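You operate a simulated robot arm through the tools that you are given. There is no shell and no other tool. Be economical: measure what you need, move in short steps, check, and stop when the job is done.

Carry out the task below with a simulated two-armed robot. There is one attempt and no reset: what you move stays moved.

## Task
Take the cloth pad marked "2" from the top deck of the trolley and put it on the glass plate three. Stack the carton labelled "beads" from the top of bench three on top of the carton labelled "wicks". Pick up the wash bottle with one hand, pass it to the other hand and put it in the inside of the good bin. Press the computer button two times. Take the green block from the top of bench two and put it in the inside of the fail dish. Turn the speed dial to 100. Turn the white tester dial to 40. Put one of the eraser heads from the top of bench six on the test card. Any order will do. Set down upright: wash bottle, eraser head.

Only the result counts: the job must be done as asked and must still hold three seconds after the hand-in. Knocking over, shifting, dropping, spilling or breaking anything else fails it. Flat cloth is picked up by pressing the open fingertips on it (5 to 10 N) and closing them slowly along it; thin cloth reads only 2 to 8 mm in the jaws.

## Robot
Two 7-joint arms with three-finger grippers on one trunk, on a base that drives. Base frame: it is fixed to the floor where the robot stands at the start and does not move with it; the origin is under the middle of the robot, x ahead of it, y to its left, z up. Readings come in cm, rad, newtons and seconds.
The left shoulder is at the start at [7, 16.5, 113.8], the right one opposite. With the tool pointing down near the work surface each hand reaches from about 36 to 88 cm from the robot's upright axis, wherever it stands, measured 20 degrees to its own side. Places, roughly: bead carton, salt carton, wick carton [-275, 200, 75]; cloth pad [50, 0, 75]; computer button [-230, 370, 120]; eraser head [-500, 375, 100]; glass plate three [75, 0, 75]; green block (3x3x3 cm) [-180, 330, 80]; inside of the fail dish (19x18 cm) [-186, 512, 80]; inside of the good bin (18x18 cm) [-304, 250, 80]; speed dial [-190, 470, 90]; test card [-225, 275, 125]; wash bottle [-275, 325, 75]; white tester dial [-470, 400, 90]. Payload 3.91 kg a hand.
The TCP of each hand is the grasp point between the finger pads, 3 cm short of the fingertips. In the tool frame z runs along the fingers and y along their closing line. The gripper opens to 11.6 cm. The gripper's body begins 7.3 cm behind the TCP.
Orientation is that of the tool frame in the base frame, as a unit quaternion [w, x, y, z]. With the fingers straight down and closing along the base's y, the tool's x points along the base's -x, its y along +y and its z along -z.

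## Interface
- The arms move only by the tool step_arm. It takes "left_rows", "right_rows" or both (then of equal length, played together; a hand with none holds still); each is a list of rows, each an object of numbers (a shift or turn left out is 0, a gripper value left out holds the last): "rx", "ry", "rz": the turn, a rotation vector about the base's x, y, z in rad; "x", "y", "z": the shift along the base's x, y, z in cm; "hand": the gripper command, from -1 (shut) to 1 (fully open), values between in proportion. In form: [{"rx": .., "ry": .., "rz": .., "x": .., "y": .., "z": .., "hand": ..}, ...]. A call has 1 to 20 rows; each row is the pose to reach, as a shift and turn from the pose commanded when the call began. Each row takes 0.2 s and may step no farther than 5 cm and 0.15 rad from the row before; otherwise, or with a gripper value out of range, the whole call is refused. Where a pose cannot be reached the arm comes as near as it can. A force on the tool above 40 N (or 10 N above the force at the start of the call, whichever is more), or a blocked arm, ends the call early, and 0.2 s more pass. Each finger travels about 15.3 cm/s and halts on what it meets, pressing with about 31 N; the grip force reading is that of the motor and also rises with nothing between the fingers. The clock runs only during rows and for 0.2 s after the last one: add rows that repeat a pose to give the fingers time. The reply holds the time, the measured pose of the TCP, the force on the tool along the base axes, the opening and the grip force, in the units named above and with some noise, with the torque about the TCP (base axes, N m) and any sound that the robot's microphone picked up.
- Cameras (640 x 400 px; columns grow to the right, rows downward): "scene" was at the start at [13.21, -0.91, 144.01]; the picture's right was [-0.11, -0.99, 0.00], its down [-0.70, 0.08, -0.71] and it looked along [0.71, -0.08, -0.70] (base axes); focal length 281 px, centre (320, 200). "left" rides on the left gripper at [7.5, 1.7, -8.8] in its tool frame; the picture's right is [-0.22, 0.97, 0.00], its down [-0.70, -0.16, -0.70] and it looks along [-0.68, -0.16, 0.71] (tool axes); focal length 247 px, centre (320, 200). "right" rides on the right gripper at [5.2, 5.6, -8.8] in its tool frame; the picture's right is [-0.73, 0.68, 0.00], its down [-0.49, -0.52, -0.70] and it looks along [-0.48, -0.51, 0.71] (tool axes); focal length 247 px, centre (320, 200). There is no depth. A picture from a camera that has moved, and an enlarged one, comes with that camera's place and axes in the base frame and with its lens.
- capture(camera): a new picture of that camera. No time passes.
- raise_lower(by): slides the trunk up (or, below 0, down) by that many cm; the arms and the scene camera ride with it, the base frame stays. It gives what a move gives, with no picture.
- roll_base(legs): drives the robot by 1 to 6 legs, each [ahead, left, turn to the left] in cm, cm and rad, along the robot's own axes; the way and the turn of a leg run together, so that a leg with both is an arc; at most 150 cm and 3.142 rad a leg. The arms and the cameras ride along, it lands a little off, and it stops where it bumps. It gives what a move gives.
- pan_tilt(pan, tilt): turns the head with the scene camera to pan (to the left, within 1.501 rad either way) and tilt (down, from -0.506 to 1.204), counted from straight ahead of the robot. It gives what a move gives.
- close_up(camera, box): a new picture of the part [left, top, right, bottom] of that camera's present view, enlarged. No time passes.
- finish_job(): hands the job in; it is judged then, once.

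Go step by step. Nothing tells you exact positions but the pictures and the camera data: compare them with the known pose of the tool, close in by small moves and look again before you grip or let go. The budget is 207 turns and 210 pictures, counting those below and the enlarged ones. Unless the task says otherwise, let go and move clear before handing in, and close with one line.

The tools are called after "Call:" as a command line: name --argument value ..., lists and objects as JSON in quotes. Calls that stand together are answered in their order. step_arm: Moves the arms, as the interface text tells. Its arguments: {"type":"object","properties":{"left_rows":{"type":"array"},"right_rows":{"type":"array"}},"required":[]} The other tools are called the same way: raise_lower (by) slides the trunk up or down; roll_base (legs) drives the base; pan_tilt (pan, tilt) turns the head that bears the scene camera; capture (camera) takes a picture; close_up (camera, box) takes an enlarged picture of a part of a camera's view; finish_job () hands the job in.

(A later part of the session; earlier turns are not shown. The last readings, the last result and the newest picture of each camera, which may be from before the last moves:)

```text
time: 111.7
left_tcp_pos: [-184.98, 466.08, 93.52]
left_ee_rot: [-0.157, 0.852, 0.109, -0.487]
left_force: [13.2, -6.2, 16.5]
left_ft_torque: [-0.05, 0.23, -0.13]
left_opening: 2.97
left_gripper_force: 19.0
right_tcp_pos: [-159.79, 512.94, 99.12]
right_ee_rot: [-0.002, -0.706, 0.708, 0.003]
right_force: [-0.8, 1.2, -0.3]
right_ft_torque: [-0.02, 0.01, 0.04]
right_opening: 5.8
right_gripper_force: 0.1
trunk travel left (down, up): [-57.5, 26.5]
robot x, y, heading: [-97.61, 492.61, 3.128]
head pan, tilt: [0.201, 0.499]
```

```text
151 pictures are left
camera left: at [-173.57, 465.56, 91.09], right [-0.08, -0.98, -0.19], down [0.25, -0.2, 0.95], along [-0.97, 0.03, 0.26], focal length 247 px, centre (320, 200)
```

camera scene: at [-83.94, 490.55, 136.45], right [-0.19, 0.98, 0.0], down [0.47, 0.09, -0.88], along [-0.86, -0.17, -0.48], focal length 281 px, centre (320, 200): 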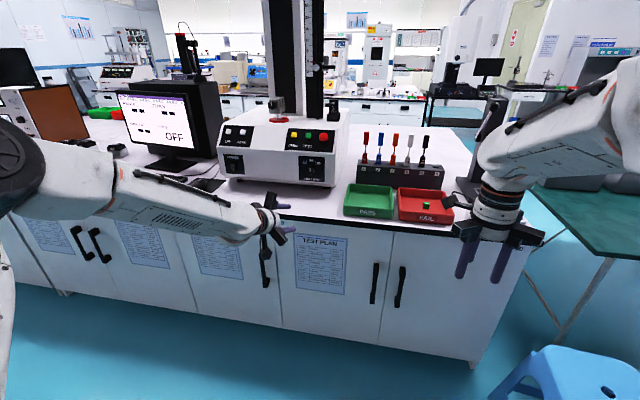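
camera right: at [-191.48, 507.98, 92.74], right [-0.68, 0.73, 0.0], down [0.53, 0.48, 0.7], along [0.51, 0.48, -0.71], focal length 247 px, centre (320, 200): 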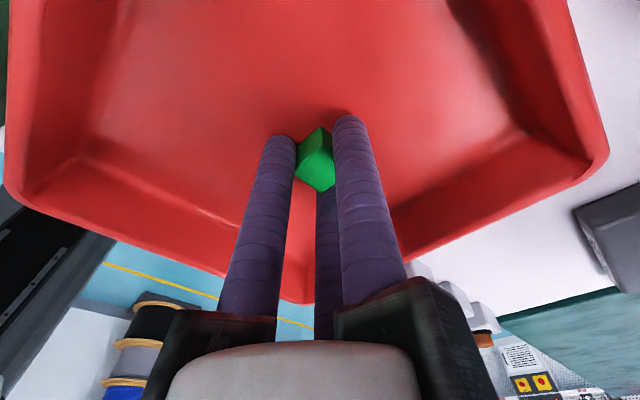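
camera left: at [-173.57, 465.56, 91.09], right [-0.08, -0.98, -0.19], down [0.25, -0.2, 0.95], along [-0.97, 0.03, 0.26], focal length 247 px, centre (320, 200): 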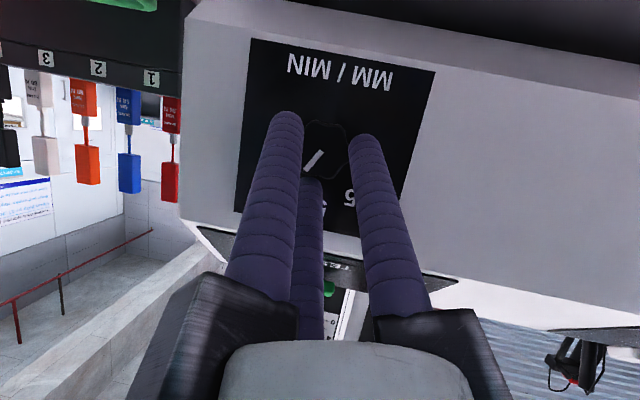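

Closing the fingers seems to have swung the pointer toward 100 already. I'll open up and back off to check.

Call:
step_arm --left_rows '[{"hand": -0.3}, {"hand": 0.1}, {"hand": 0.1}, {"x": 3}, {"x": 7}, {"x": 11}, {"x": 11}]'

Call:
close_up --camera "left" --box '[200, 60, 440, 210]'

Call:
close_up --camera "scene" --box '[220, 160, 340, 235]'

```text
time: 113.3
left_tcp_pos: [-174.45, 465.98, 92.98]
left_ee_rot: [-0.157, 0.854, 0.11, -0.484]
left_force: [0.0, 0.3, -0.7]
left_ft_torque: [-0.02, -0.02, -0.01]
left_opening: 6.36
left_gripper_force: 0.0
right_tcp_pos: [-160.18, 513.02, 98.82]
right_ee_rot: [0.001, -0.706, 0.708, 0.001]
right_force: [-0.5, 0.0, 0.3]
right_ft_torque: [-0.02, 0.01, -0.01]
right_opening: 5.79
right_gripper_force: 0.0
trunk travel left (down, up): [-57.5, 26.5]
robot x, y, heading: [-97.62, 492.3, 3.137]
head pan, tilt: [0.201, 0.499]
```

```text
2.67 times, centred on (320, 135) of left
camera zoom: at [-162.96, 465.55, 90.71], right [-0.08, -0.98, -0.19], down [0.24, -0.2, 0.95], along [-0.97, 0.03, 0.26], focal length 659 px, centre (320, 373)
```

zoom: 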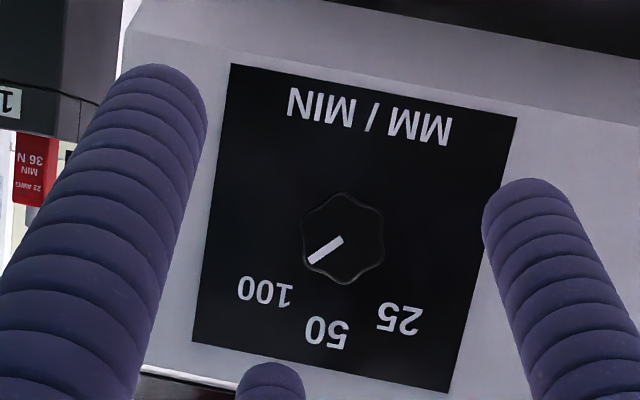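

```text
5.33 times, centred on (280, 198) of scene
camera zoom: at [-111.84, 490.7, 136.44], right [-0.19, 0.98, 0.0], down [0.47, 0.09, -0.88], along [-0.86, -0.17, -0.48], focal length 1499 px, centre (533, 213)
```

zoom: 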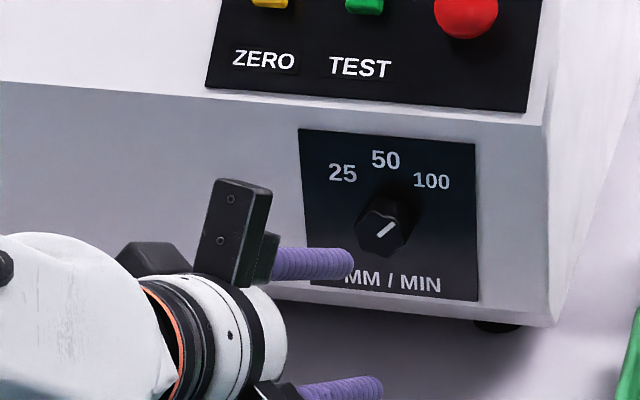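

The pointer is now at 100. Next is the computer button, so I'll back off, move along the aisle to the computer and look.

Call:
roll_base --legs '[[-20, 0, 0], [0, 100, 0]]'

Call:
pan_tilt --pan 0 --tilt 0.25

Call:
capture --camera "scene"

```text
time: 119.7
left_tcp_pos: [-155.65, 366.04, 93.1]
left_ee_rot: [-0.158, 0.853, 0.108, -0.485]
left_force: [0.3, -0.3, 1.0]
left_ft_torque: [-0.03, 0.0, 0.01]
left_opening: 6.39
left_gripper_force: 0.1
right_tcp_pos: [-141.14, 413.09, 98.96]
right_ee_rot: [0.0, -0.704, 0.71, 0.0]
right_force: [-0.3, -0.5, 0.1]
right_ft_torque: [0.0, 0.0, 0.01]
right_opening: 5.79
right_gripper_force: 0.0
trunk travel left (down, up): [-57.5, 26.5]
robot x, y, heading: [-78.89, 392.47, 3.129]
head pan, tilt: [0.201, 0.499]
```

```text
time: 120.4
left_tcp_pos: [-155.62, 366.1, 93.21]
left_ee_rot: [-0.157, 0.854, 0.11, -0.484]
left_force: [0.2, 0.6, -0.5]
left_ft_torque: [0.01, -0.01, -0.01]
left_opening: 6.37
left_gripper_force: 0.1
right_tcp_pos: [-141.14, 413.11, 98.98]
right_ee_rot: [0.0, -0.704, 0.71, 0.001]
right_force: [0.0, 0.4, 0.7]
right_ft_torque: [0.03, 0.03, -0.03]
right_opening: 5.79
right_gripper_force: 0.0
trunk travel left (down, up): [-57.5, 26.5]
robot x, y, heading: [-79.55, 392.1, 3.13]
head pan, tilt: [0.0, 0.25]
```

```text
148 pictures are left
camera scene: at [-93.27, 392.42, 138.76], right [0.01, 1.0, 0.0], down [0.25, 0.0, -0.97], along [-0.97, 0.01, -0.25], focal length 281 px, centre (320, 200)
```

scene: 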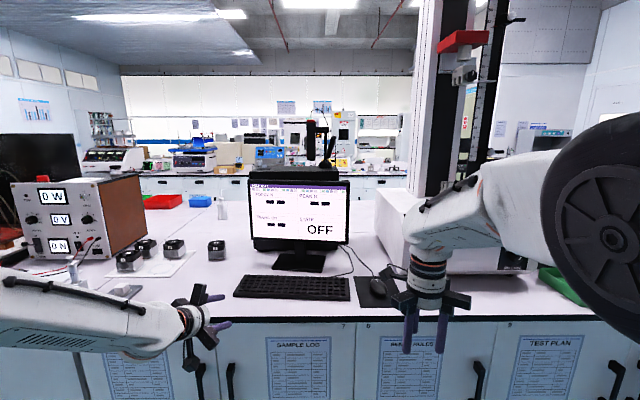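

Call:
close_up --camera "scene" --box '[220, 110, 380, 210]'

Call:
raise_lower --by 26

Call:
pan_tilt --pan 0 --tilt 0.45

Call:
close_up --camera "scene" --box '[200, 100, 440, 250]'

```text
4.00 times, centred on (300, 160) of scene
camera zoom: at [-93.27, 392.42, 138.76], right [0.01, 1.0, 0.0], down [0.25, 0.0, -0.97], along [-0.97, 0.01, -0.25], focal length 1124 px, centre (400, 360)
```

zoom: 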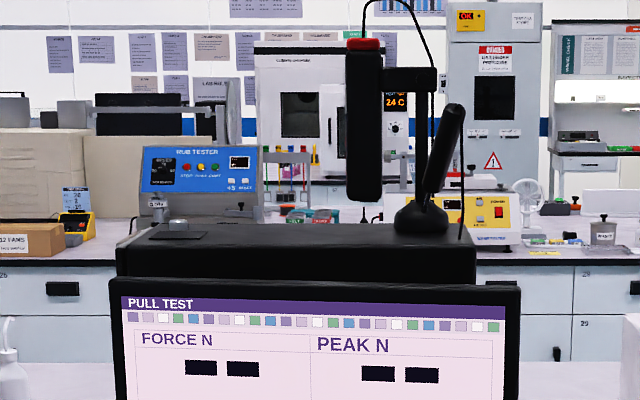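

```text
time: 123.1
left_tcp_pos: [-155.69, 366.1, 119.1]
left_ee_rot: [-0.158, 0.854, 0.108, -0.485]
left_force: [0.1, -0.3, -0.9]
left_ft_torque: [0.01, 0.0, 0.02]
left_opening: 6.38
left_gripper_force: 0.0
right_tcp_pos: [-141.24, 412.99, 124.95]
right_ee_rot: [0.0, -0.705, 0.709, 0.0]
right_force: [-0.3, -1.0, -0.3]
right_ft_torque: [0.02, 0.03, -0.01]
right_opening: 5.79
right_gripper_force: 0.1
trunk travel left (down, up): [-83.5, 0.5]
robot x, y, heading: [-79.28, 392.5, 3.129]
head pan, tilt: [0.0, 0.25]
```

```text
time: 123.8
left_tcp_pos: [-155.59, 366.07, 119.07]
left_ee_rot: [-0.158, 0.853, 0.108, -0.485]
left_force: [0.0, 0.0, -0.1]
left_ft_torque: [-0.01, 0.0, 0.01]
left_opening: 6.38
left_gripper_force: 0.1
right_tcp_pos: [-141.2, 413.09, 124.98]
right_ee_rot: [-0.001, -0.704, 0.71, 0.002]
right_force: [0.5, 0.2, 0.5]
right_ft_torque: [0.0, -0.01, 0.01]
right_opening: 5.8
right_gripper_force: 0.0
trunk travel left (down, up): [-83.5, 0.5]
robot x, y, heading: [-78.88, 392.17, 3.13]
head pan, tilt: [0.0, 0.45]
```

```text
2.67 times, centred on (320, 175) of scene
camera zoom: at [-93.14, 392.41, 162.9], right [0.01, 1.0, 0.0], down [0.43, 0.0, -0.9], along [-0.9, 0.01, -0.43], focal length 750 px, centre (320, 267)
```

zoom: 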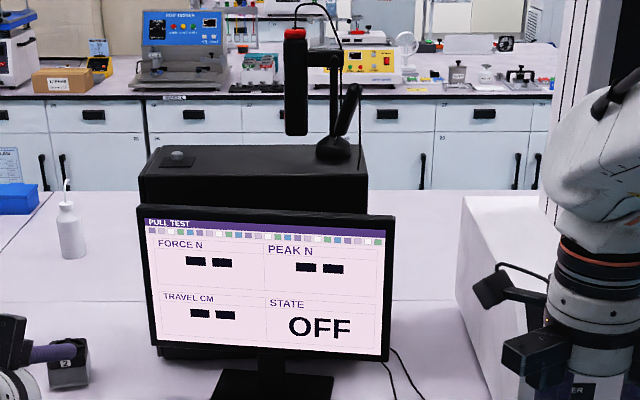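

The computer's button is a grey round one on top of the case, at about (-233, 366, 120). I'll close the left fingers, pitch them about 30° forward, raise them, and tuck the right hand a bit.

Call:
step_arm --left_rows '[{"rx": -0.06, "ry": -0.085, "rz": -0.016, "z": 2, "hand": -1}, {"rx": -0.12, "ry": -0.17, "rz": -0.033, "z": 4}, {"rx": -0.186, "ry": -0.257, "rz": -0.05, "z": 6}, {"rx": -0.25, "ry": -0.34, "rz": -0.066, "z": 8}, {"rx": -0.31, "ry": -0.43, "rz": -0.083, "z": 10}, {"rx": -0.372, "ry": -0.514, "rz": -0.099, "z": 12}, {"rx": -0.372, "ry": -0.514, "rz": -0.099, "z": 12}]' --right_rows '[{"x": 3}, {"x": 6}, {"x": 9}, {"x": 12}, {"x": 15}, {"x": 15}, {"x": 15}]'

Call:
capture --camera "scene"

```text
time: 125.4
left_tcp_pos: [-155.65, 365.96, 131.14]
left_ee_rot: [0.01, 0.967, 0.012, -0.256]
left_force: [0.3, -0.3, -0.5]
left_ft_torque: [0.01, 0.03, 0.02]
left_opening: 0.89
left_gripper_force: 30.7
right_tcp_pos: [-128.52, 414.07, 123.35]
right_ee_rot: [-0.015, -0.7, 0.714, -0.022]
right_force: [-0.5, -0.9, -0.8]
right_ft_torque: [-0.01, 0.02, 0.01]
right_opening: 5.8
right_gripper_force: 0.0
right hand out of reach, approached as far as the arm can: row 4, 5, 6, 7
trunk travel left (down, up): [-83.5, 0.5]
robot x, y, heading: [-79.04, 392.24, 3.133]
head pan, tilt: [0.0, 0.45]
```

```text
145 pictures are left
camera scene: at [-92.83, 390.19, 162.81], right [-0.22, 0.98, 0.0], down [0.43, 0.1, -0.9], along [-0.87, -0.19, -0.44], focal length 281 px, centre (320, 200)
```

scene: 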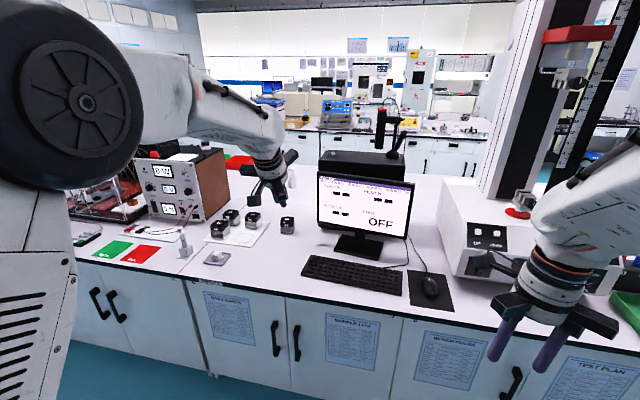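

Clear path above the monitor, so I'll drive forward in two stages.

Call:
roll_base --legs '[[48, 0, 0]]'

Call:
pan_tilt --pan 0.1 --tilt 0.5

Call:
capture --camera "scene"

Call:
capture --camera "left"

```text
time: 128.3
left_tcp_pos: [-203.3, 366.57, 131.26]
left_ee_rot: [0.01, 0.966, 0.012, -0.258]
left_force: [-0.2, -0.7, -0.5]
left_ft_torque: [0.0, 0.0, -0.02]
left_opening: 0.92
left_gripper_force: 31.2
right_tcp_pos: [-176.26, 414.58, 123.69]
right_ee_rot: [-0.018, -0.7, 0.713, -0.02]
right_force: [-0.6, 0.1, 0.4]
right_ft_torque: [0.01, 0.03, -0.05]
right_opening: 5.82
right_gripper_force: 0.0
trunk travel left (down, up): [-83.5, 0.5]
robot x, y, heading: [-126.46, 392.88, 3.129]
head pan, tilt: [0.0, 0.45]
```

```text
time: 128.9
left_tcp_pos: [-203.45, 366.67, 131.24]
left_ee_rot: [0.011, 0.966, 0.012, -0.256]
left_force: [0.1, 0.1, 0.2]
left_ft_torque: [0.01, -0.01, 0.02]
left_opening: 0.9
left_gripper_force: 31.2
right_tcp_pos: [-176.35, 414.6, 123.52]
right_ee_rot: [-0.019, -0.7, 0.714, -0.024]
right_force: [0.1, -0.3, -0.4]
right_ft_torque: [0.0, -0.01, -0.01]
right_opening: 5.8
right_gripper_force: 0.1
trunk travel left (down, up): [-83.5, 0.5]
robot x, y, heading: [-127.04, 392.81, 3.127]
head pan, tilt: [0.099, 0.499]
```

```text
144 pictures are left
camera scene: at [-140.66, 390.98, 162.85], right [-0.2, 0.98, 0.0], down [0.43, 0.09, -0.9], along [-0.88, -0.18, -0.44], focal length 281 px, centre (320, 200)
```

scene: 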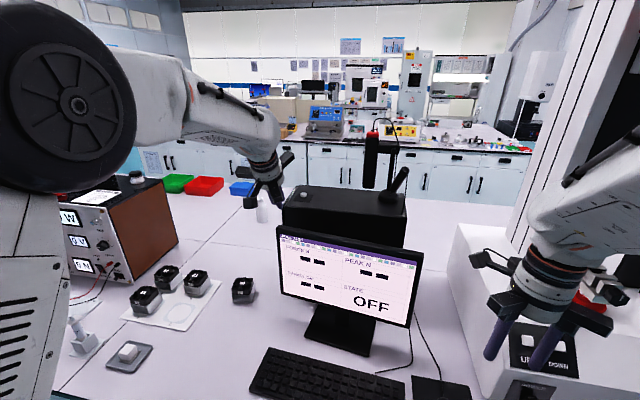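

```text
143 pictures are left
camera left: at [-192.5, 365.33, 135.17], right [-0.17, -0.98, 0.12], down [-0.26, 0.17, 0.95], along [-0.95, 0.13, -0.28], focal length 247 px, centre (320, 200)
```

left: 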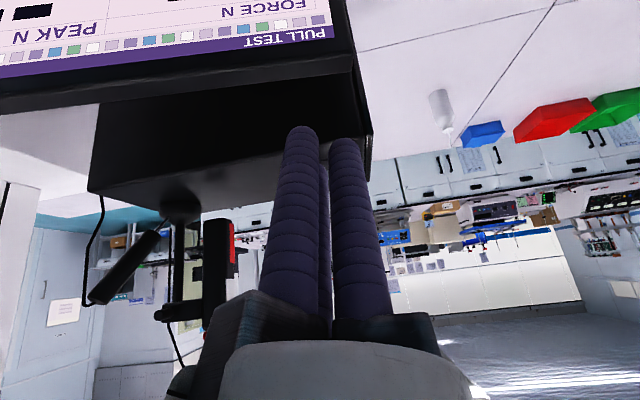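

The button is confirmed at about (-231.7, 365.8, 120). I'll drive 13 cm more and extend the arm above it.

Call:
roll_base --legs '[[13, 0, 0]]'

Call:
step_arm --left_rows '[{"x": -4}, {"x": -8}, {"x": -12}, {"x": -14, "z": -3}, {"x": -14, "z": -3}]'

Call:
close_up --camera "scene" --box '[200, 100, 440, 250]'

Call:
capture --camera "left"

```text
time: 130.2
left_tcp_pos: [-216.12, 366.73, 131.33]
left_ee_rot: [0.01, 0.966, 0.012, -0.258]
left_force: [-0.2, 0.7, 0.1]
left_ft_torque: [0.01, 0.03, 0.04]
left_opening: 0.91
left_gripper_force: 30.6
right_tcp_pos: [-189.06, 414.7, 123.66]
right_ee_rot: [-0.019, -0.7, 0.714, -0.023]
right_force: [-0.2, 0.7, -0.1]
right_ft_torque: [0.01, 0.05, 0.03]
right_opening: 5.81
right_gripper_force: 0.0
trunk travel left (down, up): [-83.5, 0.5]
robot x, y, heading: [-139.52, 392.7, 3.131]
head pan, tilt: [0.099, 0.499]
```

```text
time: 131.4
left_tcp_pos: [-230.07, 366.79, 128.16]
left_ee_rot: [0.01, 0.966, 0.013, -0.256]
left_force: [-0.1, 0.3, 0.1]
left_ft_torque: [-0.02, 0.02, 0.0]
left_opening: 0.89
left_gripper_force: 31.5
right_tcp_pos: [-189.09, 414.74, 123.56]
right_ee_rot: [-0.021, -0.699, 0.714, -0.025]
right_force: [0.7, -0.1, 0.2]
right_ft_torque: [-0.02, 0.02, -0.03]
right_opening: 5.76
right_gripper_force: 0.0
trunk travel left (down, up): [-83.5, 0.5]
robot x, y, heading: [-139.81, 392.75, 3.134]
head pan, tilt: [0.099, 0.499]
```

```text
2.67 times, centred on (320, 175) of scene
camera zoom: at [-153.36, 391.31, 162.66], right [-0.18, 0.98, 0.0], down [0.45, 0.08, -0.89], along [-0.87, -0.16, -0.46], focal length 750 px, centre (320, 267)
```

zoom: 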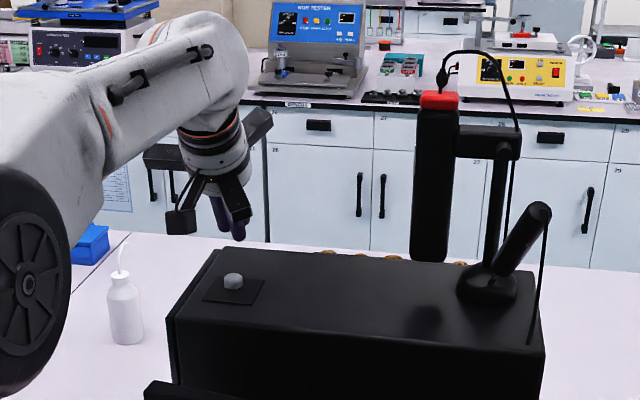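

```text
141 pictures are left
camera left: at [-219.25, 365.45, 132.19], right [-0.16, -0.98, 0.13], down [-0.26, 0.17, 0.95], along [-0.95, 0.12, -0.28], focal length 247 px, centre (320, 200)
```

left: 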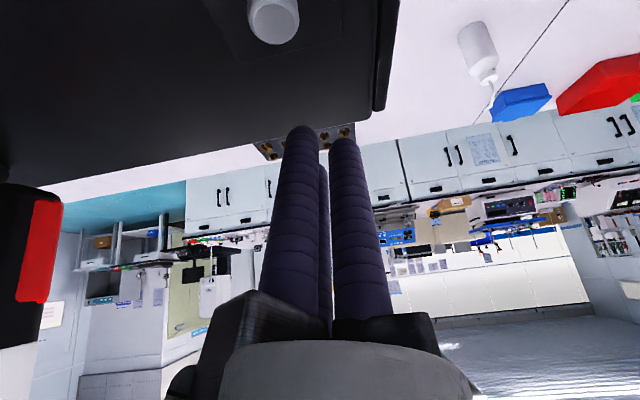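

The left camera puts the button at about (-228.5, 367.3, 120). I'll shift 3 cm back and lower close above it.

Call:
step_arm --left_rows '[{"x": 2, "y": 0.5}, {"x": 3.1, "y": 0.5, "z": -1.5}, {"x": 3.1, "y": 0.5, "z": -3.2}, {"x": 3.1, "y": 0.5, "z": -3.2}]'

Call:
close_up --camera "scene" --box '[220, 140, 380, 240]'

Call:
capture --camera "left"

```text
time: 132.4
left_tcp_pos: [-226.96, 367.32, 125.14]
left_ee_rot: [0.012, 0.966, 0.013, -0.257]
left_force: [0.6, -0.4, 2.0]
left_ft_torque: [0.0, 0.03, 0.02]
left_opening: 0.92
left_gripper_force: 30.6
right_tcp_pos: [-189.26, 414.84, 123.5]
right_ee_rot: [-0.02, -0.7, 0.714, -0.026]
right_force: [1.0, -0.1, -0.3]
right_ft_torque: [0.01, 0.03, -0.03]
right_opening: 5.79
right_gripper_force: 0.0
trunk travel left (down, up): [-83.5, 0.5]
robot x, y, heading: [-139.39, 392.98, 3.133]
head pan, tilt: [0.099, 0.499]
```

```text
4.00 times, centred on (300, 190) of scene
camera zoom: at [-153.48, 391.34, 162.64], right [-0.18, 0.98, 0.0], down [0.45, 0.08, -0.89], along [-0.87, -0.16, -0.46], focal length 1124 px, centre (400, 240)
```

zoom: 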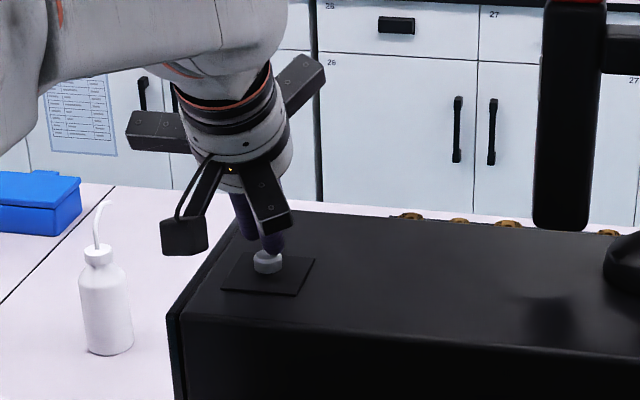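

```text
139 pictures are left
camera left: at [-216.2, 365.93, 128.99], right [-0.17, -0.98, 0.13], down [-0.26, 0.17, 0.95], along [-0.95, 0.12, -0.28], focal length 247 px, centre (320, 200)
```

left: 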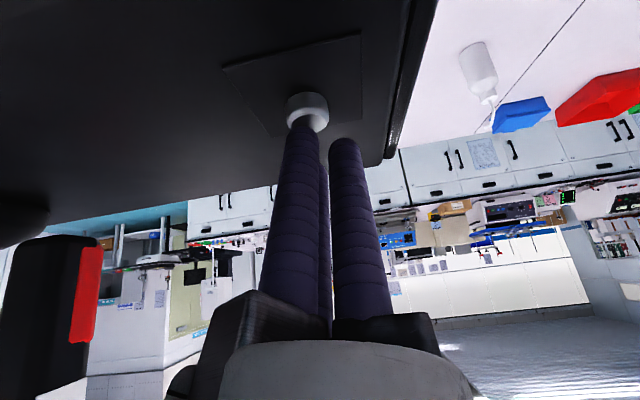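

The button is at about (-226.8, 367.3, 121), so I move 1.4 cm toward me and start the press.

Call:
step_arm --left_rows '[{"z": 1}, {"x": 1.4, "z": 1}, {"x": 1.4, "z": 0.4}, {"x": 1.4, "z": 0}, {"x": 1.4, "z": 0}]'

Call:
close_up --camera "scene" --box '[240, 170, 320, 220]'

Call:
close_up --camera "left" --box '[240, 50, 400, 150]'

```text
time: 133.6
left_tcp_pos: [-225.72, 367.26, 124.95]
left_ee_rot: [0.01, 0.966, 0.012, -0.257]
left_force: [0.1, 0.2, -0.3]
left_ft_torque: [0.01, -0.01, 0.02]
left_opening: 0.93
left_gripper_force: 30.9
right_tcp_pos: [-189.05, 414.81, 123.57]
right_ee_rot: [-0.02, -0.7, 0.714, -0.025]
right_force: [-0.1, 0.0, 0.3]
right_ft_torque: [0.01, -0.01, 0.0]
right_opening: 5.79
right_gripper_force: 0.1
trunk travel left (down, up): [-83.5, 0.5]
robot x, y, heading: [-139.63, 392.79, 3.132]
head pan, tilt: [0.099, 0.499]
```

```text
8.00 times, centred on (280, 195) of scene
camera zoom: at [-153.43, 391.33, 162.62], right [-0.18, 0.98, 0.0], down [0.46, 0.08, -0.89], along [-0.87, -0.16, -0.46], focal length 2248 px, centre (640, 240)
```

zoom: 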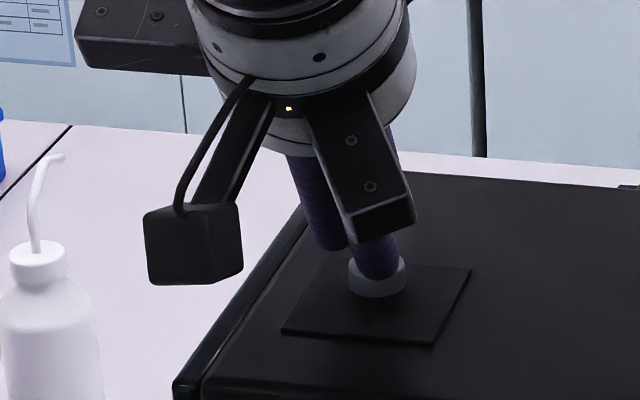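

```text
4.00 times, centred on (320, 100) of left
camera zoom: at [-214.77, 365.92, 129.02], right [-0.17, -0.98, 0.12], down [-0.26, 0.17, 0.95], along [-0.95, 0.12, -0.28], focal length 988 px, centre (320, 600)
```

zoom: 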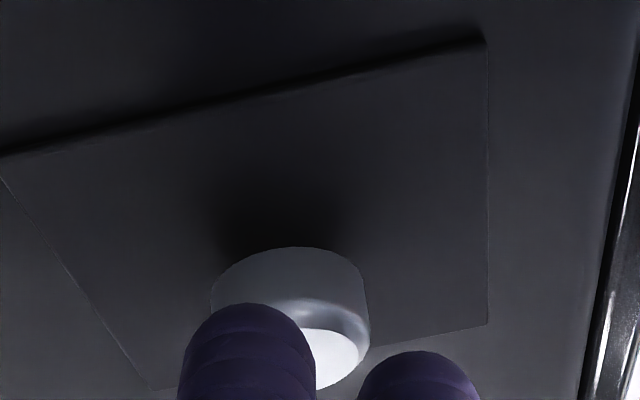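

The fingertips are over the button. I'll press slowly.

Call:
step_arm --left_rows '[{"y": 0.3, "z": -0.3}, {"y": 0.3, "z": -0.6}, {"y": 0.3, "z": -0.9}, {"y": 0.3, "z": -0.9}]'

```text
time: 134.6
left_tcp_pos: [-225.66, 367.56, 124.28]
left_ee_rot: [0.01, 0.966, 0.012, -0.258]
left_force: [1.9, 1.5, 7.5]
left_ft_torque: [0.04, -0.03, 0.02]
left_opening: 0.92
left_gripper_force: 31.3
right_tcp_pos: [-189.02, 414.82, 123.62]
right_ee_rot: [-0.021, -0.699, 0.715, -0.025]
right_force: [-0.2, -0.1, -0.1]
right_ft_torque: [-0.02, -0.02, -0.01]
right_opening: 5.8
right_gripper_force: 0.1
trunk travel left (down, up): [-83.5, 0.5]
robot x, y, heading: [-139.3, 392.92, 3.135]
head pan, tilt: [0.099, 0.499]
heard: click
```

One click. I'll release fully and press once more.

Call:
step_arm --left_rows '[{"z": 0.7}, {"z": 1.4}, {"z": 1.4}, {"z": 1.4}, {"z": 0.7}, {"z": 0.3}, {"z": 0}, {"z": 0}]'

Call:
capture --camera "scene"

```text
time: 136.4
left_tcp_pos: [-225.65, 367.58, 124.33]
left_ee_rot: [0.01, 0.966, 0.013, -0.258]
left_force: [2.7, 0.2, 7.1]
left_ft_torque: [0.08, -0.04, 0.01]
left_opening: 0.92
left_gripper_force: 31.1
right_tcp_pos: [-189.12, 414.87, 123.58]
right_ee_rot: [-0.021, -0.699, 0.714, -0.026]
right_force: [-0.6, -0.7, -0.3]
right_ft_torque: [0.0, -0.03, -0.02]
right_opening: 5.83
right_gripper_force: 0.1
trunk travel left (down, up): [-83.5, 0.5]
robot x, y, heading: [-140.07, 392.7, 3.131]
head pan, tilt: [0.099, 0.499]
heard: click
```

```text
136 pictures are left
camera scene: at [-153.34, 391.36, 162.57], right [-0.18, 0.98, 0.0], down [0.46, 0.09, -0.88], along [-0.87, -0.16, -0.47], focal length 281 px, centre (320, 200)
```

scene: 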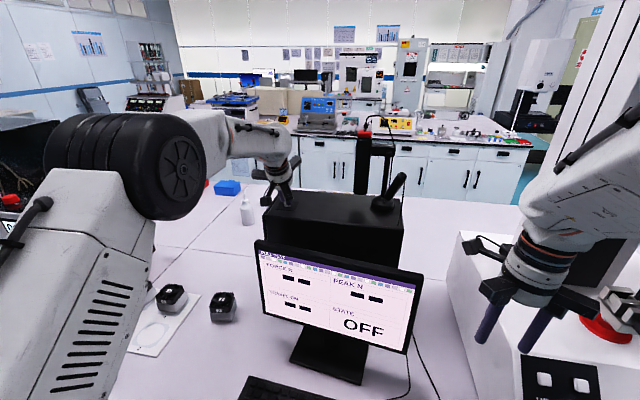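

Two clicks were heard in total. I'll lift off and retreat.

Call:
step_arm --left_rows '[{"z": 3}, {"z": 7}, {"x": 4, "z": 8}, {"x": 8, "z": 8}, {"x": 12, "z": 8}]'

Call:
roll_base --legs '[[-70, 0, 0]]'

Call:
pan_tilt --pan 0.75 --tilt 0.35

Call:
capture --camera "scene"

```text
time: 137.6
left_tcp_pos: [-213.58, 367.6, 132.11]
left_ee_rot: [0.011, 0.966, 0.013, -0.258]
left_force: [0.1, 0.1, 0.6]
left_ft_torque: [-0.05, 0.05, -0.01]
left_opening: 0.93
left_gripper_force: 30.7
right_tcp_pos: [-189.01, 414.76, 123.59]
right_ee_rot: [-0.021, -0.699, 0.714, -0.024]
right_force: [0.4, 0.4, 0.3]
right_ft_torque: [0.02, 0.04, 0.01]
right_opening: 5.77
right_gripper_force: 0.1
trunk travel left (down, up): [-83.5, 0.5]
robot x, y, heading: [-139.64, 393.19, 3.131]
head pan, tilt: [0.099, 0.499]
```

```text
time: 141.5
left_tcp_pos: [-143.65, 366.58, 132.07]
left_ee_rot: [0.012, 0.966, 0.016, -0.257]
left_force: [-0.4, 0.6, -1.1]
left_ft_torque: [0.04, 0.0, -0.01]
left_opening: 0.9
left_gripper_force: 31.0
right_tcp_pos: [-119.48, 413.98, 123.49]
right_ee_rot: [-0.019, -0.702, 0.712, -0.025]
right_force: [-0.3, -0.5, -0.7]
right_ft_torque: [0.02, 0.01, -0.02]
right_opening: 5.81
right_gripper_force: 0.1
trunk travel left (down, up): [-83.5, 0.5]
robot x, y, heading: [-70.09, 392.42, 3.137]
head pan, tilt: [0.099, 0.499]
```

```text
time: 142.5
left_tcp_pos: [-143.65, 366.57, 132.0]
left_ee_rot: [0.011, 0.967, 0.016, -0.256]
left_force: [0.5, -0.1, -0.8]
left_ft_torque: [-0.02, -0.01, -0.02]
left_opening: 0.9
left_gripper_force: 31.0
right_tcp_pos: [-119.41, 414.08, 123.57]
right_ee_rot: [-0.019, -0.702, 0.711, -0.025]
right_force: [-0.2, 0.1, -0.1]
right_ft_torque: [-0.03, 0.01, 0.0]
right_opening: 5.79
right_gripper_force: 0.0
trunk travel left (down, up): [-83.5, 0.5]
robot x, y, heading: [-69.62, 392.56, 3.136]
head pan, tilt: [0.75, 0.351]
```

```text
135 pictures are left
camera scene: at [-81.45, 386.15, 163.81], right [-0.68, 0.73, 0.0], down [0.25, 0.23, -0.94], along [-0.69, -0.64, -0.34], focal length 281 px, centre (320, 200)
```

scene: 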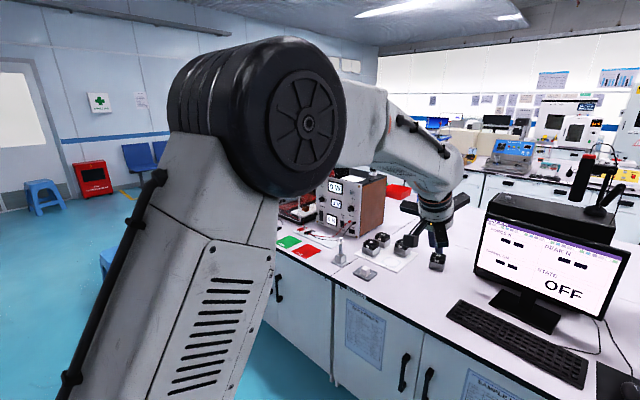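

I'll straighten the left hand downward, lower the trunk, and drive around the south end of the benches to the west aisle.

Call:
step_arm --left_rows '[{"ry": -0.13, "x": 3}, {"ry": -0.26, "x": 6}, {"ry": -0.39, "x": 9}, {"ry": -0.52, "x": 12}, {"ry": -0.52, "x": 14, "hand": 0.2}]'

Call:
raise_lower --by -14

Call:
roll_base --legs '[[-8, 0, 0], [0, 150, 0], [0, 150, 0], [0, 95, 0]]'

Call:
pan_tilt --pan -0.3 --tilt 0.35

Call:
capture --camera "scene"

```text
time: 143.7
left_tcp_pos: [-129.34, 366.49, 132.23]
left_ee_rot: [0.015, 1.0, 0.012, 0.001]
left_force: [0.8, 0.8, 0.1]
left_ft_torque: [0.0, 0.0, -0.02]
left_opening: 6.97
left_gripper_force: 0.1
right_tcp_pos: [-119.33, 413.98, 123.55]
right_ee_rot: [-0.021, -0.702, 0.711, -0.025]
right_force: [0.5, -0.1, 0.0]
right_ft_torque: [-0.02, 0.02, -0.02]
right_opening: 5.8
right_gripper_force: 0.1
trunk travel left (down, up): [-83.5, 0.5]
robot x, y, heading: [-69.09, 392.38, 3.139]
head pan, tilt: [0.75, 0.351]
```

```text
time: 145.4
left_tcp_pos: [-129.58, 366.63, 118.17]
left_ee_rot: [0.015, 1.0, 0.012, 0.0]
left_force: [0.8, 0.7, 0.6]
left_ft_torque: [-0.03, 0.01, 0.0]
left_opening: 6.93
left_gripper_force: 0.0
right_tcp_pos: [-119.48, 413.95, 109.53]
right_ee_rot: [-0.021, -0.702, 0.711, -0.025]
right_force: [0.2, 1.4, 0.5]
right_ft_torque: [0.01, -0.02, 0.01]
right_opening: 5.81
right_gripper_force: 0.1
trunk travel left (down, up): [-69.5, 14.5]
robot x, y, heading: [-69.68, 392.76, 3.14]
head pan, tilt: [0.75, 0.351]
```

```text
time: 165.0
left_tcp_pos: [-123.42, -27.8, 117.99]
left_ee_rot: [0.015, 1.0, 0.015, 0.0]
left_force: [0.3, 0.2, 0.1]
left_ft_torque: [-0.01, 0.0, -0.03]
left_opening: 6.98
left_gripper_force: 0.0
right_tcp_pos: [-113.4, 19.76, 109.48]
right_ee_rot: [-0.019, -0.704, 0.71, -0.026]
right_force: [-0.7, 0.0, 0.2]
right_ft_torque: [0.01, -0.02, -0.03]
right_opening: 5.8
right_gripper_force: 0.1
trunk travel left (down, up): [-69.5, 14.5]
robot x, y, heading: [-63.27, -1.66, -3.137]
head pan, tilt: [0.75, 0.351]
```

```text
time: 166.3
left_tcp_pos: [-123.37, -27.77, 118.16]
left_ee_rot: [0.015, 1.0, 0.014, 0.001]
left_force: [0.1, -0.9, -0.1]
left_ft_torque: [0.01, -0.02, -0.02]
left_opening: 6.94
left_gripper_force: 0.0
right_tcp_pos: [-113.43, 19.76, 109.48]
right_ee_rot: [-0.021, -0.704, 0.709, -0.027]
right_force: [-0.1, 1.1, 0.4]
right_ft_torque: [0.03, 0.0, -0.01]
right_opening: 5.82
right_gripper_force: 0.0
trunk travel left (down, up): [-69.5, 14.5]
robot x, y, heading: [-63.55, -1.4, -3.138]
head pan, tilt: [-0.3, 0.351]
```

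```text
134 pictures are left
camera scene: at [-77.68, -3.17, 149.86], right [-0.17, 0.99, 0.0], down [0.33, 0.06, -0.94], along [-0.93, -0.16, -0.34], focal length 281 px, centre (320, 200)
```

scene: 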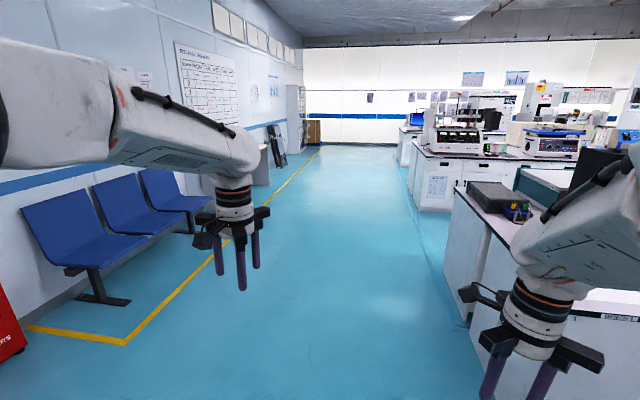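

The south corridor is clear. I'll drive west to x≈-380, turn to face east, then look.

Call:
roll_base --legs '[[150, 0, 0], [150, 0, 0], [18, 0, 0], [0, 0, 3.14]]'

Call:
pan_tilt --pan 0.9 --tilt 0.3

Call:
capture --camera "scene"

```text
time: 189.3
left_tcp_pos: [-320.84, 24.03, 118.14]
left_ee_rot: [0.0, -0.004, 1.0, 0.015]
left_force: [-0.1, 0.3, -0.6]
left_ft_torque: [0.03, -0.02, 0.02]
left_opening: 6.97
left_gripper_force: 0.0
right_tcp_pos: [-331.89, -23.06, 109.57]
right_ee_rot: [-0.027, 0.718, 0.695, 0.023]
right_force: [0.1, -0.3, -0.5]
right_ft_torque: [-0.01, 0.03, -0.04]
right_opening: 5.8
right_gripper_force: 0.2
trunk travel left (down, up): [-69.5, 14.5]
robot x, y, heading: [-381.52, -0.74, -0.024]
head pan, tilt: [-0.3, 0.351]
```

```text
time: 190.7
left_tcp_pos: [-320.91, 24.04, 118.16]
left_ee_rot: [0.0, -0.004, 1.0, 0.015]
left_force: [0.7, -0.5, -0.2]
left_ft_torque: [0.01, -0.03, 0.01]
left_opening: 6.97
left_gripper_force: 0.1
right_tcp_pos: [-332.02, -23.22, 109.48]
right_ee_rot: [-0.027, 0.718, 0.695, 0.022]
right_force: [-0.9, 0.3, 0.4]
right_ft_torque: [-0.01, -0.01, 0.04]
right_opening: 5.78
right_gripper_force: 0.1
trunk travel left (down, up): [-69.5, 14.5]
robot x, y, heading: [-381.36, -0.97, -0.022]
head pan, tilt: [0.901, 0.3]
```

```text
133 pictures are left
camera scene: at [-370.25, 6.29, 150.29], right [0.77, -0.64, 0.0], down [-0.19, -0.23, -0.96], along [0.61, 0.74, -0.3], focal length 281 px, centre (320, 200)
```

scene: 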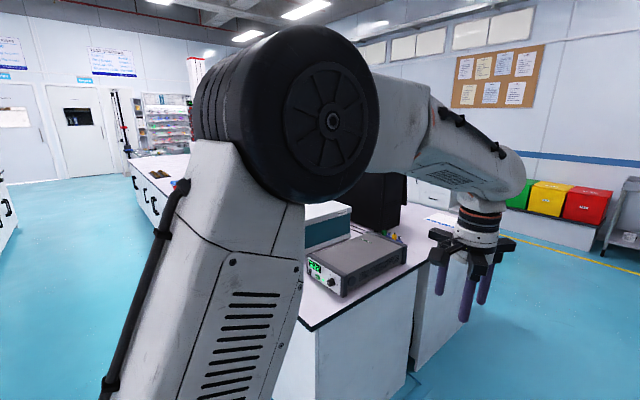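

The bench's west edge is at x≈-323. I'll drive north sideways in the west aisle and look at bench three.

Call:
roll_base --legs '[[0, 0, 0.022], [0, 150, 0], [0, 55, 0]]'

Call:
pan_tilt --pan 0 --tilt 0.5

Call:
capture --camera "scene"

```text
time: 201.2
left_tcp_pos: [-320.52, 230.09, 118.15]
left_ee_rot: [0.0, -0.009, 1.0, 0.016]
left_force: [-0.2, 0.0, -0.2]
left_ft_torque: [0.01, 0.0, 0.02]
left_opening: 6.97
left_gripper_force: 0.0
right_tcp_pos: [-331.12, 182.86, 109.47]
right_ee_rot: [-0.029, 0.714, 0.699, 0.023]
right_force: [-0.5, -0.3, -0.4]
right_ft_torque: [0.0, -0.02, -0.04]
right_opening: 5.81
right_gripper_force: 0.0
trunk travel left (down, up): [-69.5, 14.5]
robot x, y, heading: [-380.32, 204.89, -0.01]
head pan, tilt: [0.901, 0.3]
```

```text
time: 202.4
left_tcp_pos: [-320.64, 230.19, 118.21]
left_ee_rot: [0.0, -0.009, 1.0, 0.014]
left_force: [0.2, -0.3, -0.9]
left_ft_torque: [-0.01, 0.01, -0.03]
left_opening: 6.94
left_gripper_force: 0.2
right_tcp_pos: [-331.1, 182.87, 109.55]
right_ee_rot: [-0.029, 0.715, 0.698, 0.023]
right_force: [0.3, -0.3, -0.7]
right_ft_torque: [0.01, -0.03, -0.02]
right_opening: 5.79
right_gripper_force: 0.1
trunk travel left (down, up): [-69.5, 14.5]
robot x, y, heading: [-380.89, 204.86, -0.011]
head pan, tilt: [0.0, 0.499]
```

```text
132 pictures are left
camera scene: at [-366.56, 205.86, 148.71], right [0.13, -0.99, 0.0], down [-0.45, -0.06, -0.89], along [0.88, 0.12, -0.45], focal length 281 px, centre (320, 200)
```

scene: 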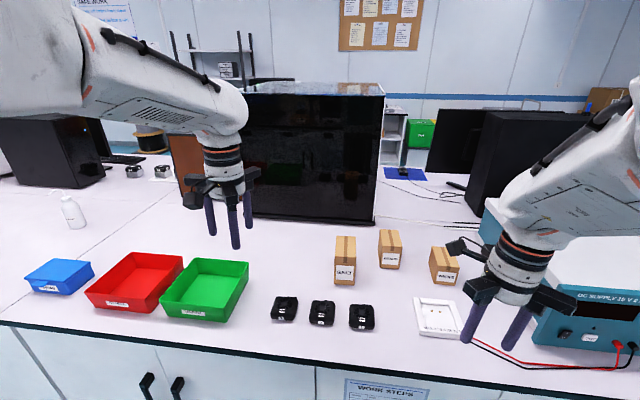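

Call:
close_up --camera "scene" --box '[320, 215, 480, 315]'

Call:
close_up --camera "scene" --box '[20, 170, 260, 320]'

```text
4.00 times, centred on (400, 265) of scene
camera zoom: at [-366.56, 205.86, 148.71], right [0.13, -0.99, 0.0], down [-0.45, -0.06, -0.89], along [0.88, 0.12, -0.45], focal length 1124 px, centre (0, -60)
```

zoom: 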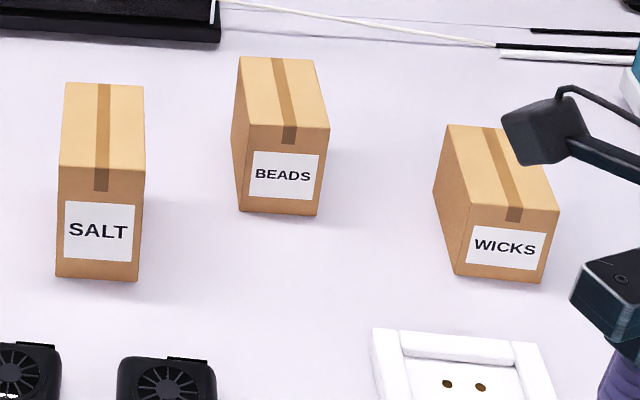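

```text
2.67 times, centred on (140, 245) of scene
camera zoom: at [-366.56, 205.86, 148.71], right [0.13, -0.99, 0.0], down [-0.45, -0.06, -0.89], along [0.88, 0.12, -0.45], focal length 750 px, centre (800, 80)
```

zoom: 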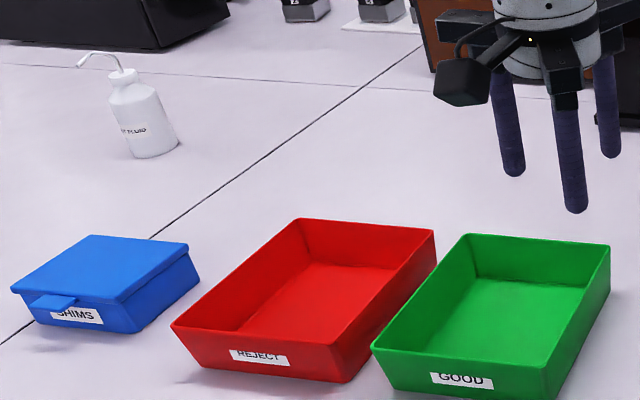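

BEADS is at about (-278, 191.7), 7 cm wide with its top near z 89.5; WICKS is at about (-284, 173.5), top near z 87.6. I'll drive closer and rotate the right gripper back to close along y.

Call:
roll_base --legs '[[30, 0, 0.01]]'

Call:
step_arm --right_rows '[{"rz": 0.14, "hand": 1}, {"rz": 0.28, "x": 2}, {"rz": 0.42, "x": 4}, {"rz": 0.56, "x": 6}, {"rz": 0.7, "x": 8}, {"rz": 0.84, "x": 10}, {"rz": 0.98, "x": 12}, {"rz": 1.12, "x": 14}, {"rz": 1.26, "x": 16}, {"rz": 1.4, "x": 18}, {"rz": 1.54, "x": 20}, {"rz": 1.57, "x": 20}, {"rz": 1.57, "x": 20}]'

Call:
pan_tilt --pan -0.1 --tilt 0.6

Call:
capture --camera "scene"

Call:
capture --camera "right"

```text
time: 204.5
left_tcp_pos: [-290.9, 230.38, 118.2]
left_ee_rot: [0.0, -0.013, 1.0, 0.015]
left_force: [0.7, 0.0, 0.2]
left_ft_torque: [0.02, 0.03, -0.01]
left_opening: 6.97
left_gripper_force: 0.1
right_tcp_pos: [-301.01, 183.11, 109.55]
right_ee_rot: [-0.029, 0.712, 0.701, 0.025]
right_force: [-0.6, 0.0, 0.9]
right_ft_torque: [-0.01, 0.01, 0.03]
right_opening: 5.81
right_gripper_force: 0.0
trunk travel left (down, up): [-69.5, 14.5]
robot x, y, heading: [-351.15, 204.51, -0.001]
head pan, tilt: [0.0, 0.499]
```

```text
time: 207.3
left_tcp_pos: [-290.86, 230.44, 118.05]
left_ee_rot: [0.0, -0.014, 1.0, 0.014]
left_force: [0.2, -0.6, -0.4]
left_ft_torque: [-0.02, 0.01, -0.02]
left_opening: 6.96
left_gripper_force: 0.1
right_tcp_pos: [-280.95, 183.04, 109.46]
right_ee_rot: [-0.039, 0.007, 0.999, -0.003]
right_force: [-0.6, 0.0, -0.3]
right_ft_torque: [0.02, 0.03, 0.03]
right_opening: 11.62
right_gripper_force: 0.1
trunk travel left (down, up): [-69.5, 14.5]
robot x, y, heading: [-350.97, 204.24, -0.005]
head pan, tilt: [0.0, 0.499]
```

```text
time: 207.9
left_tcp_pos: [-290.76, 230.5, 118.17]
left_ee_rot: [0.0, -0.013, 1.0, 0.015]
left_force: [0.8, 0.0, 0.2]
left_ft_torque: [0.01, 0.0, -0.02]
left_opening: 6.97
left_gripper_force: 0.1
right_tcp_pos: [-281.04, 182.96, 109.46]
right_ee_rot: [-0.039, 0.008, 0.999, -0.004]
right_force: [0.4, -0.1, 0.2]
right_ft_torque: [0.0, 0.03, 0.0]
right_opening: 11.61
right_gripper_force: 0.0
trunk travel left (down, up): [-69.5, 14.5]
robot x, y, heading: [-350.96, 204.62, 0.002]
head pan, tilt: [-0.099, 0.6]
```

```text
129 pictures are left
camera scene: at [-336.88, 203.58, 147.54], right [-0.1, -0.99, 0.0], down [-0.56, 0.06, -0.83], along [0.82, -0.08, -0.56], focal length 281 px, centre (320, 200)
```

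scene: 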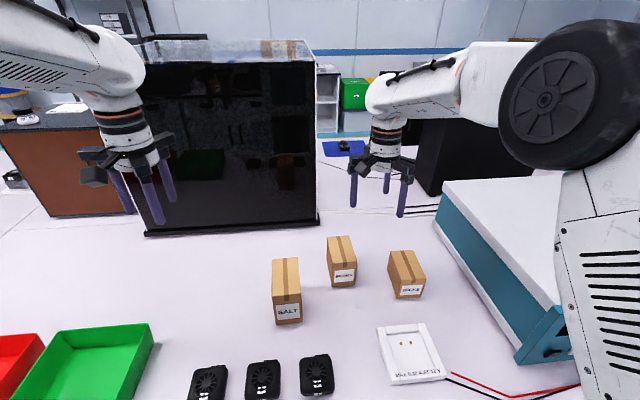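

```text
128 pictures are left
camera right: at [-285.38, 188.8, 118.63], right [0.74, 0.67, -0.06], down [0.53, -0.53, 0.66], along [0.41, -0.53, -0.74], focal length 247 px, centre (320, 200)
```

right: 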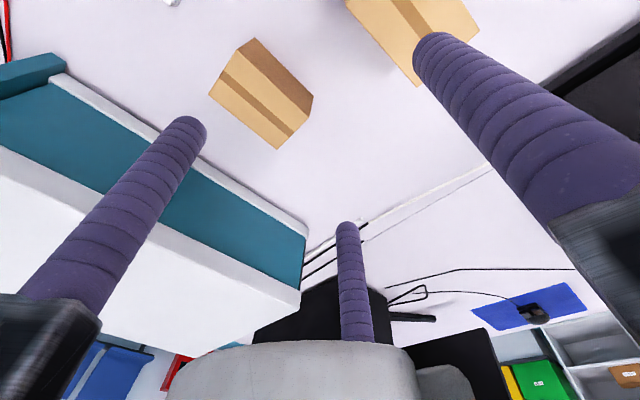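

Estimates agree across views: BEADS top centre is (-279.2, 191.7) and WICKS top centre is (-285, 174.6). I'll move the right hand above BEADS.

Call:
step_arm --right_rows '[{"ry": -0.04, "x": 1, "y": 4}, {"ry": -0.078, "x": 2, "y": 8.7}, {"ry": -0.078, "x": 2, "y": 8.7, "z": -4}, {"ry": -0.078, "x": 2, "y": 8.7, "z": -8}, {"ry": -0.078, "x": 2, "y": 8.7, "z": -11}, {"ry": -0.078, "x": 2, "y": 8.7, "z": -11}]'

Call:
close_up --camera "scene" --box '[240, 160, 480, 310]'

Call:
capture --camera "right"

```text
time: 209.3
left_tcp_pos: [-290.88, 230.4, 118.14]
left_ee_rot: [0.0, -0.012, 1.0, 0.014]
left_force: [0.0, 0.1, -0.4]
left_ft_torque: [0.03, 0.02, -0.01]
left_opening: 6.98
left_gripper_force: 0.0
right_tcp_pos: [-278.89, 191.73, 98.47]
right_ee_rot: [0.002, 0.008, 1.0, -0.004]
right_force: [-0.3, -0.5, 0.3]
right_ft_torque: [0.02, 0.0, -0.03]
right_opening: 11.62
right_gripper_force: 0.1
trunk travel left (down, up): [-69.5, 14.5]
robot x, y, heading: [-350.78, 204.17, -0.002]
head pan, tilt: [-0.099, 0.6]
```

```text
2.67 times, centred on (360, 235) of scene
camera zoom: at [-336.95, 203.53, 147.55], right [-0.1, -0.99, 0.0], down [-0.56, 0.06, -0.83], along [0.82, -0.08, -0.56], focal length 750 px, centre (213, 107)
```

zoom: 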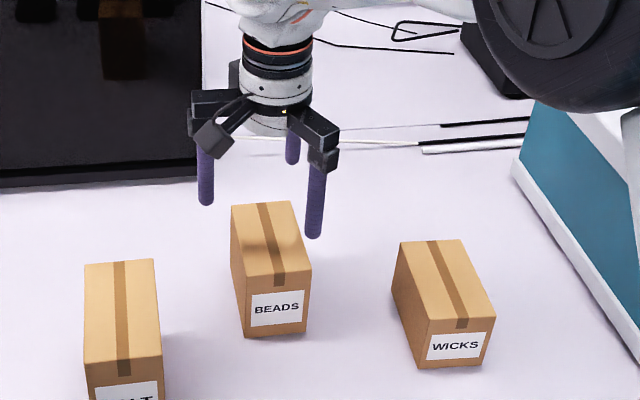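

```text
126 pictures are left
camera right: at [-284.11, 197.53, 107.28], right [0.74, 0.67, 0.0], down [0.48, -0.53, 0.7], along [0.47, -0.52, -0.71], focal length 247 px, centre (320, 200)
```

right: 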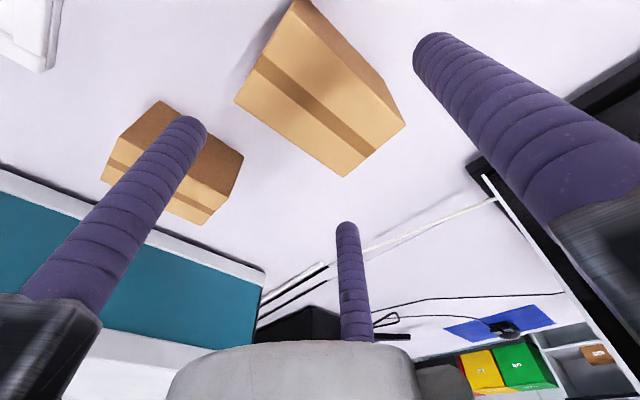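

Aligned. I'll descend and grip BEADS.

Call:
step_arm --right_rows '[{"z": -4}, {"z": -8}, {"z": -11}, {"z": -12.5}, {"z": -12.5, "hand": 0.6}, {"z": -12.5, "hand": 0.3}, {"z": -12.5, "hand": 0.05}, {"z": -12.5, "hand": 0.0}, {"z": -12.5, "hand": 0.0}]'

Call:
capture --camera "right"

Call:
close_up --camera "scene" --box '[240, 160, 480, 310]'

```text
time: 209.9
left_tcp_pos: [-291.03, 230.47, 118.12]
left_ee_rot: [0.0, -0.012, 1.0, 0.014]
left_force: [0.3, -0.7, 0.3]
left_ft_torque: [-0.01, -0.02, 0.02]
left_opening: 6.97
left_gripper_force: 0.1
right_tcp_pos: [-278.41, 191.88, 92.87]
right_ee_rot: [0.012, 0.009, 1.0, -0.003]
right_force: [-7.1, 1.1, 15.4]
right_ft_torque: [-0.54, 1.12, -0.29]
right_opening: 11.56
right_gripper_force: 0.0
trunk travel left (down, up): [-69.5, 14.5]
robot x, y, heading: [-350.26, 204.57, -0.002]
head pan, tilt: [-0.099, 0.6]
stopped in row 2 (right hand): the force on the tool passed its limit at 56 N (the readings are from after the stop); the commanded pose is now the measured one
```

```text
125 pictures are left
camera right: at [-283.72, 197.56, 101.49], right [0.74, 0.67, 0.01], down [0.46, -0.53, 0.71], along [0.49, -0.52, -0.7], focal length 247 px, centre (320, 200)
```

right: 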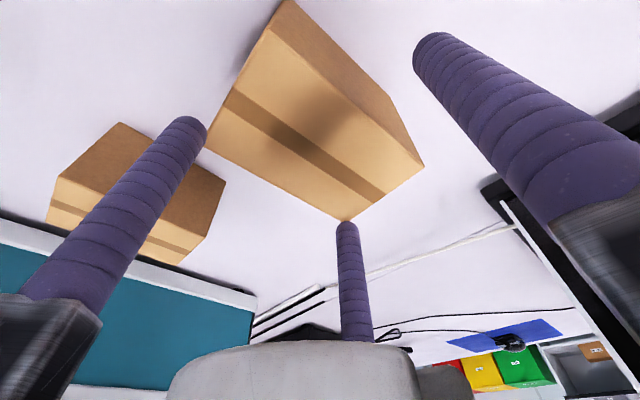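

```text
2.67 times, centred on (360, 235) of scene
camera zoom: at [-337.13, 203.61, 147.57], right [-0.1, -0.99, 0.0], down [-0.56, 0.06, -0.83], along [0.82, -0.08, -0.56], focal length 750 px, centre (213, 107)
```

zoom: 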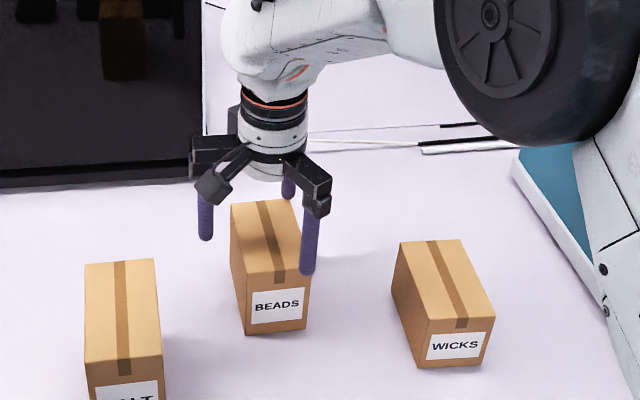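

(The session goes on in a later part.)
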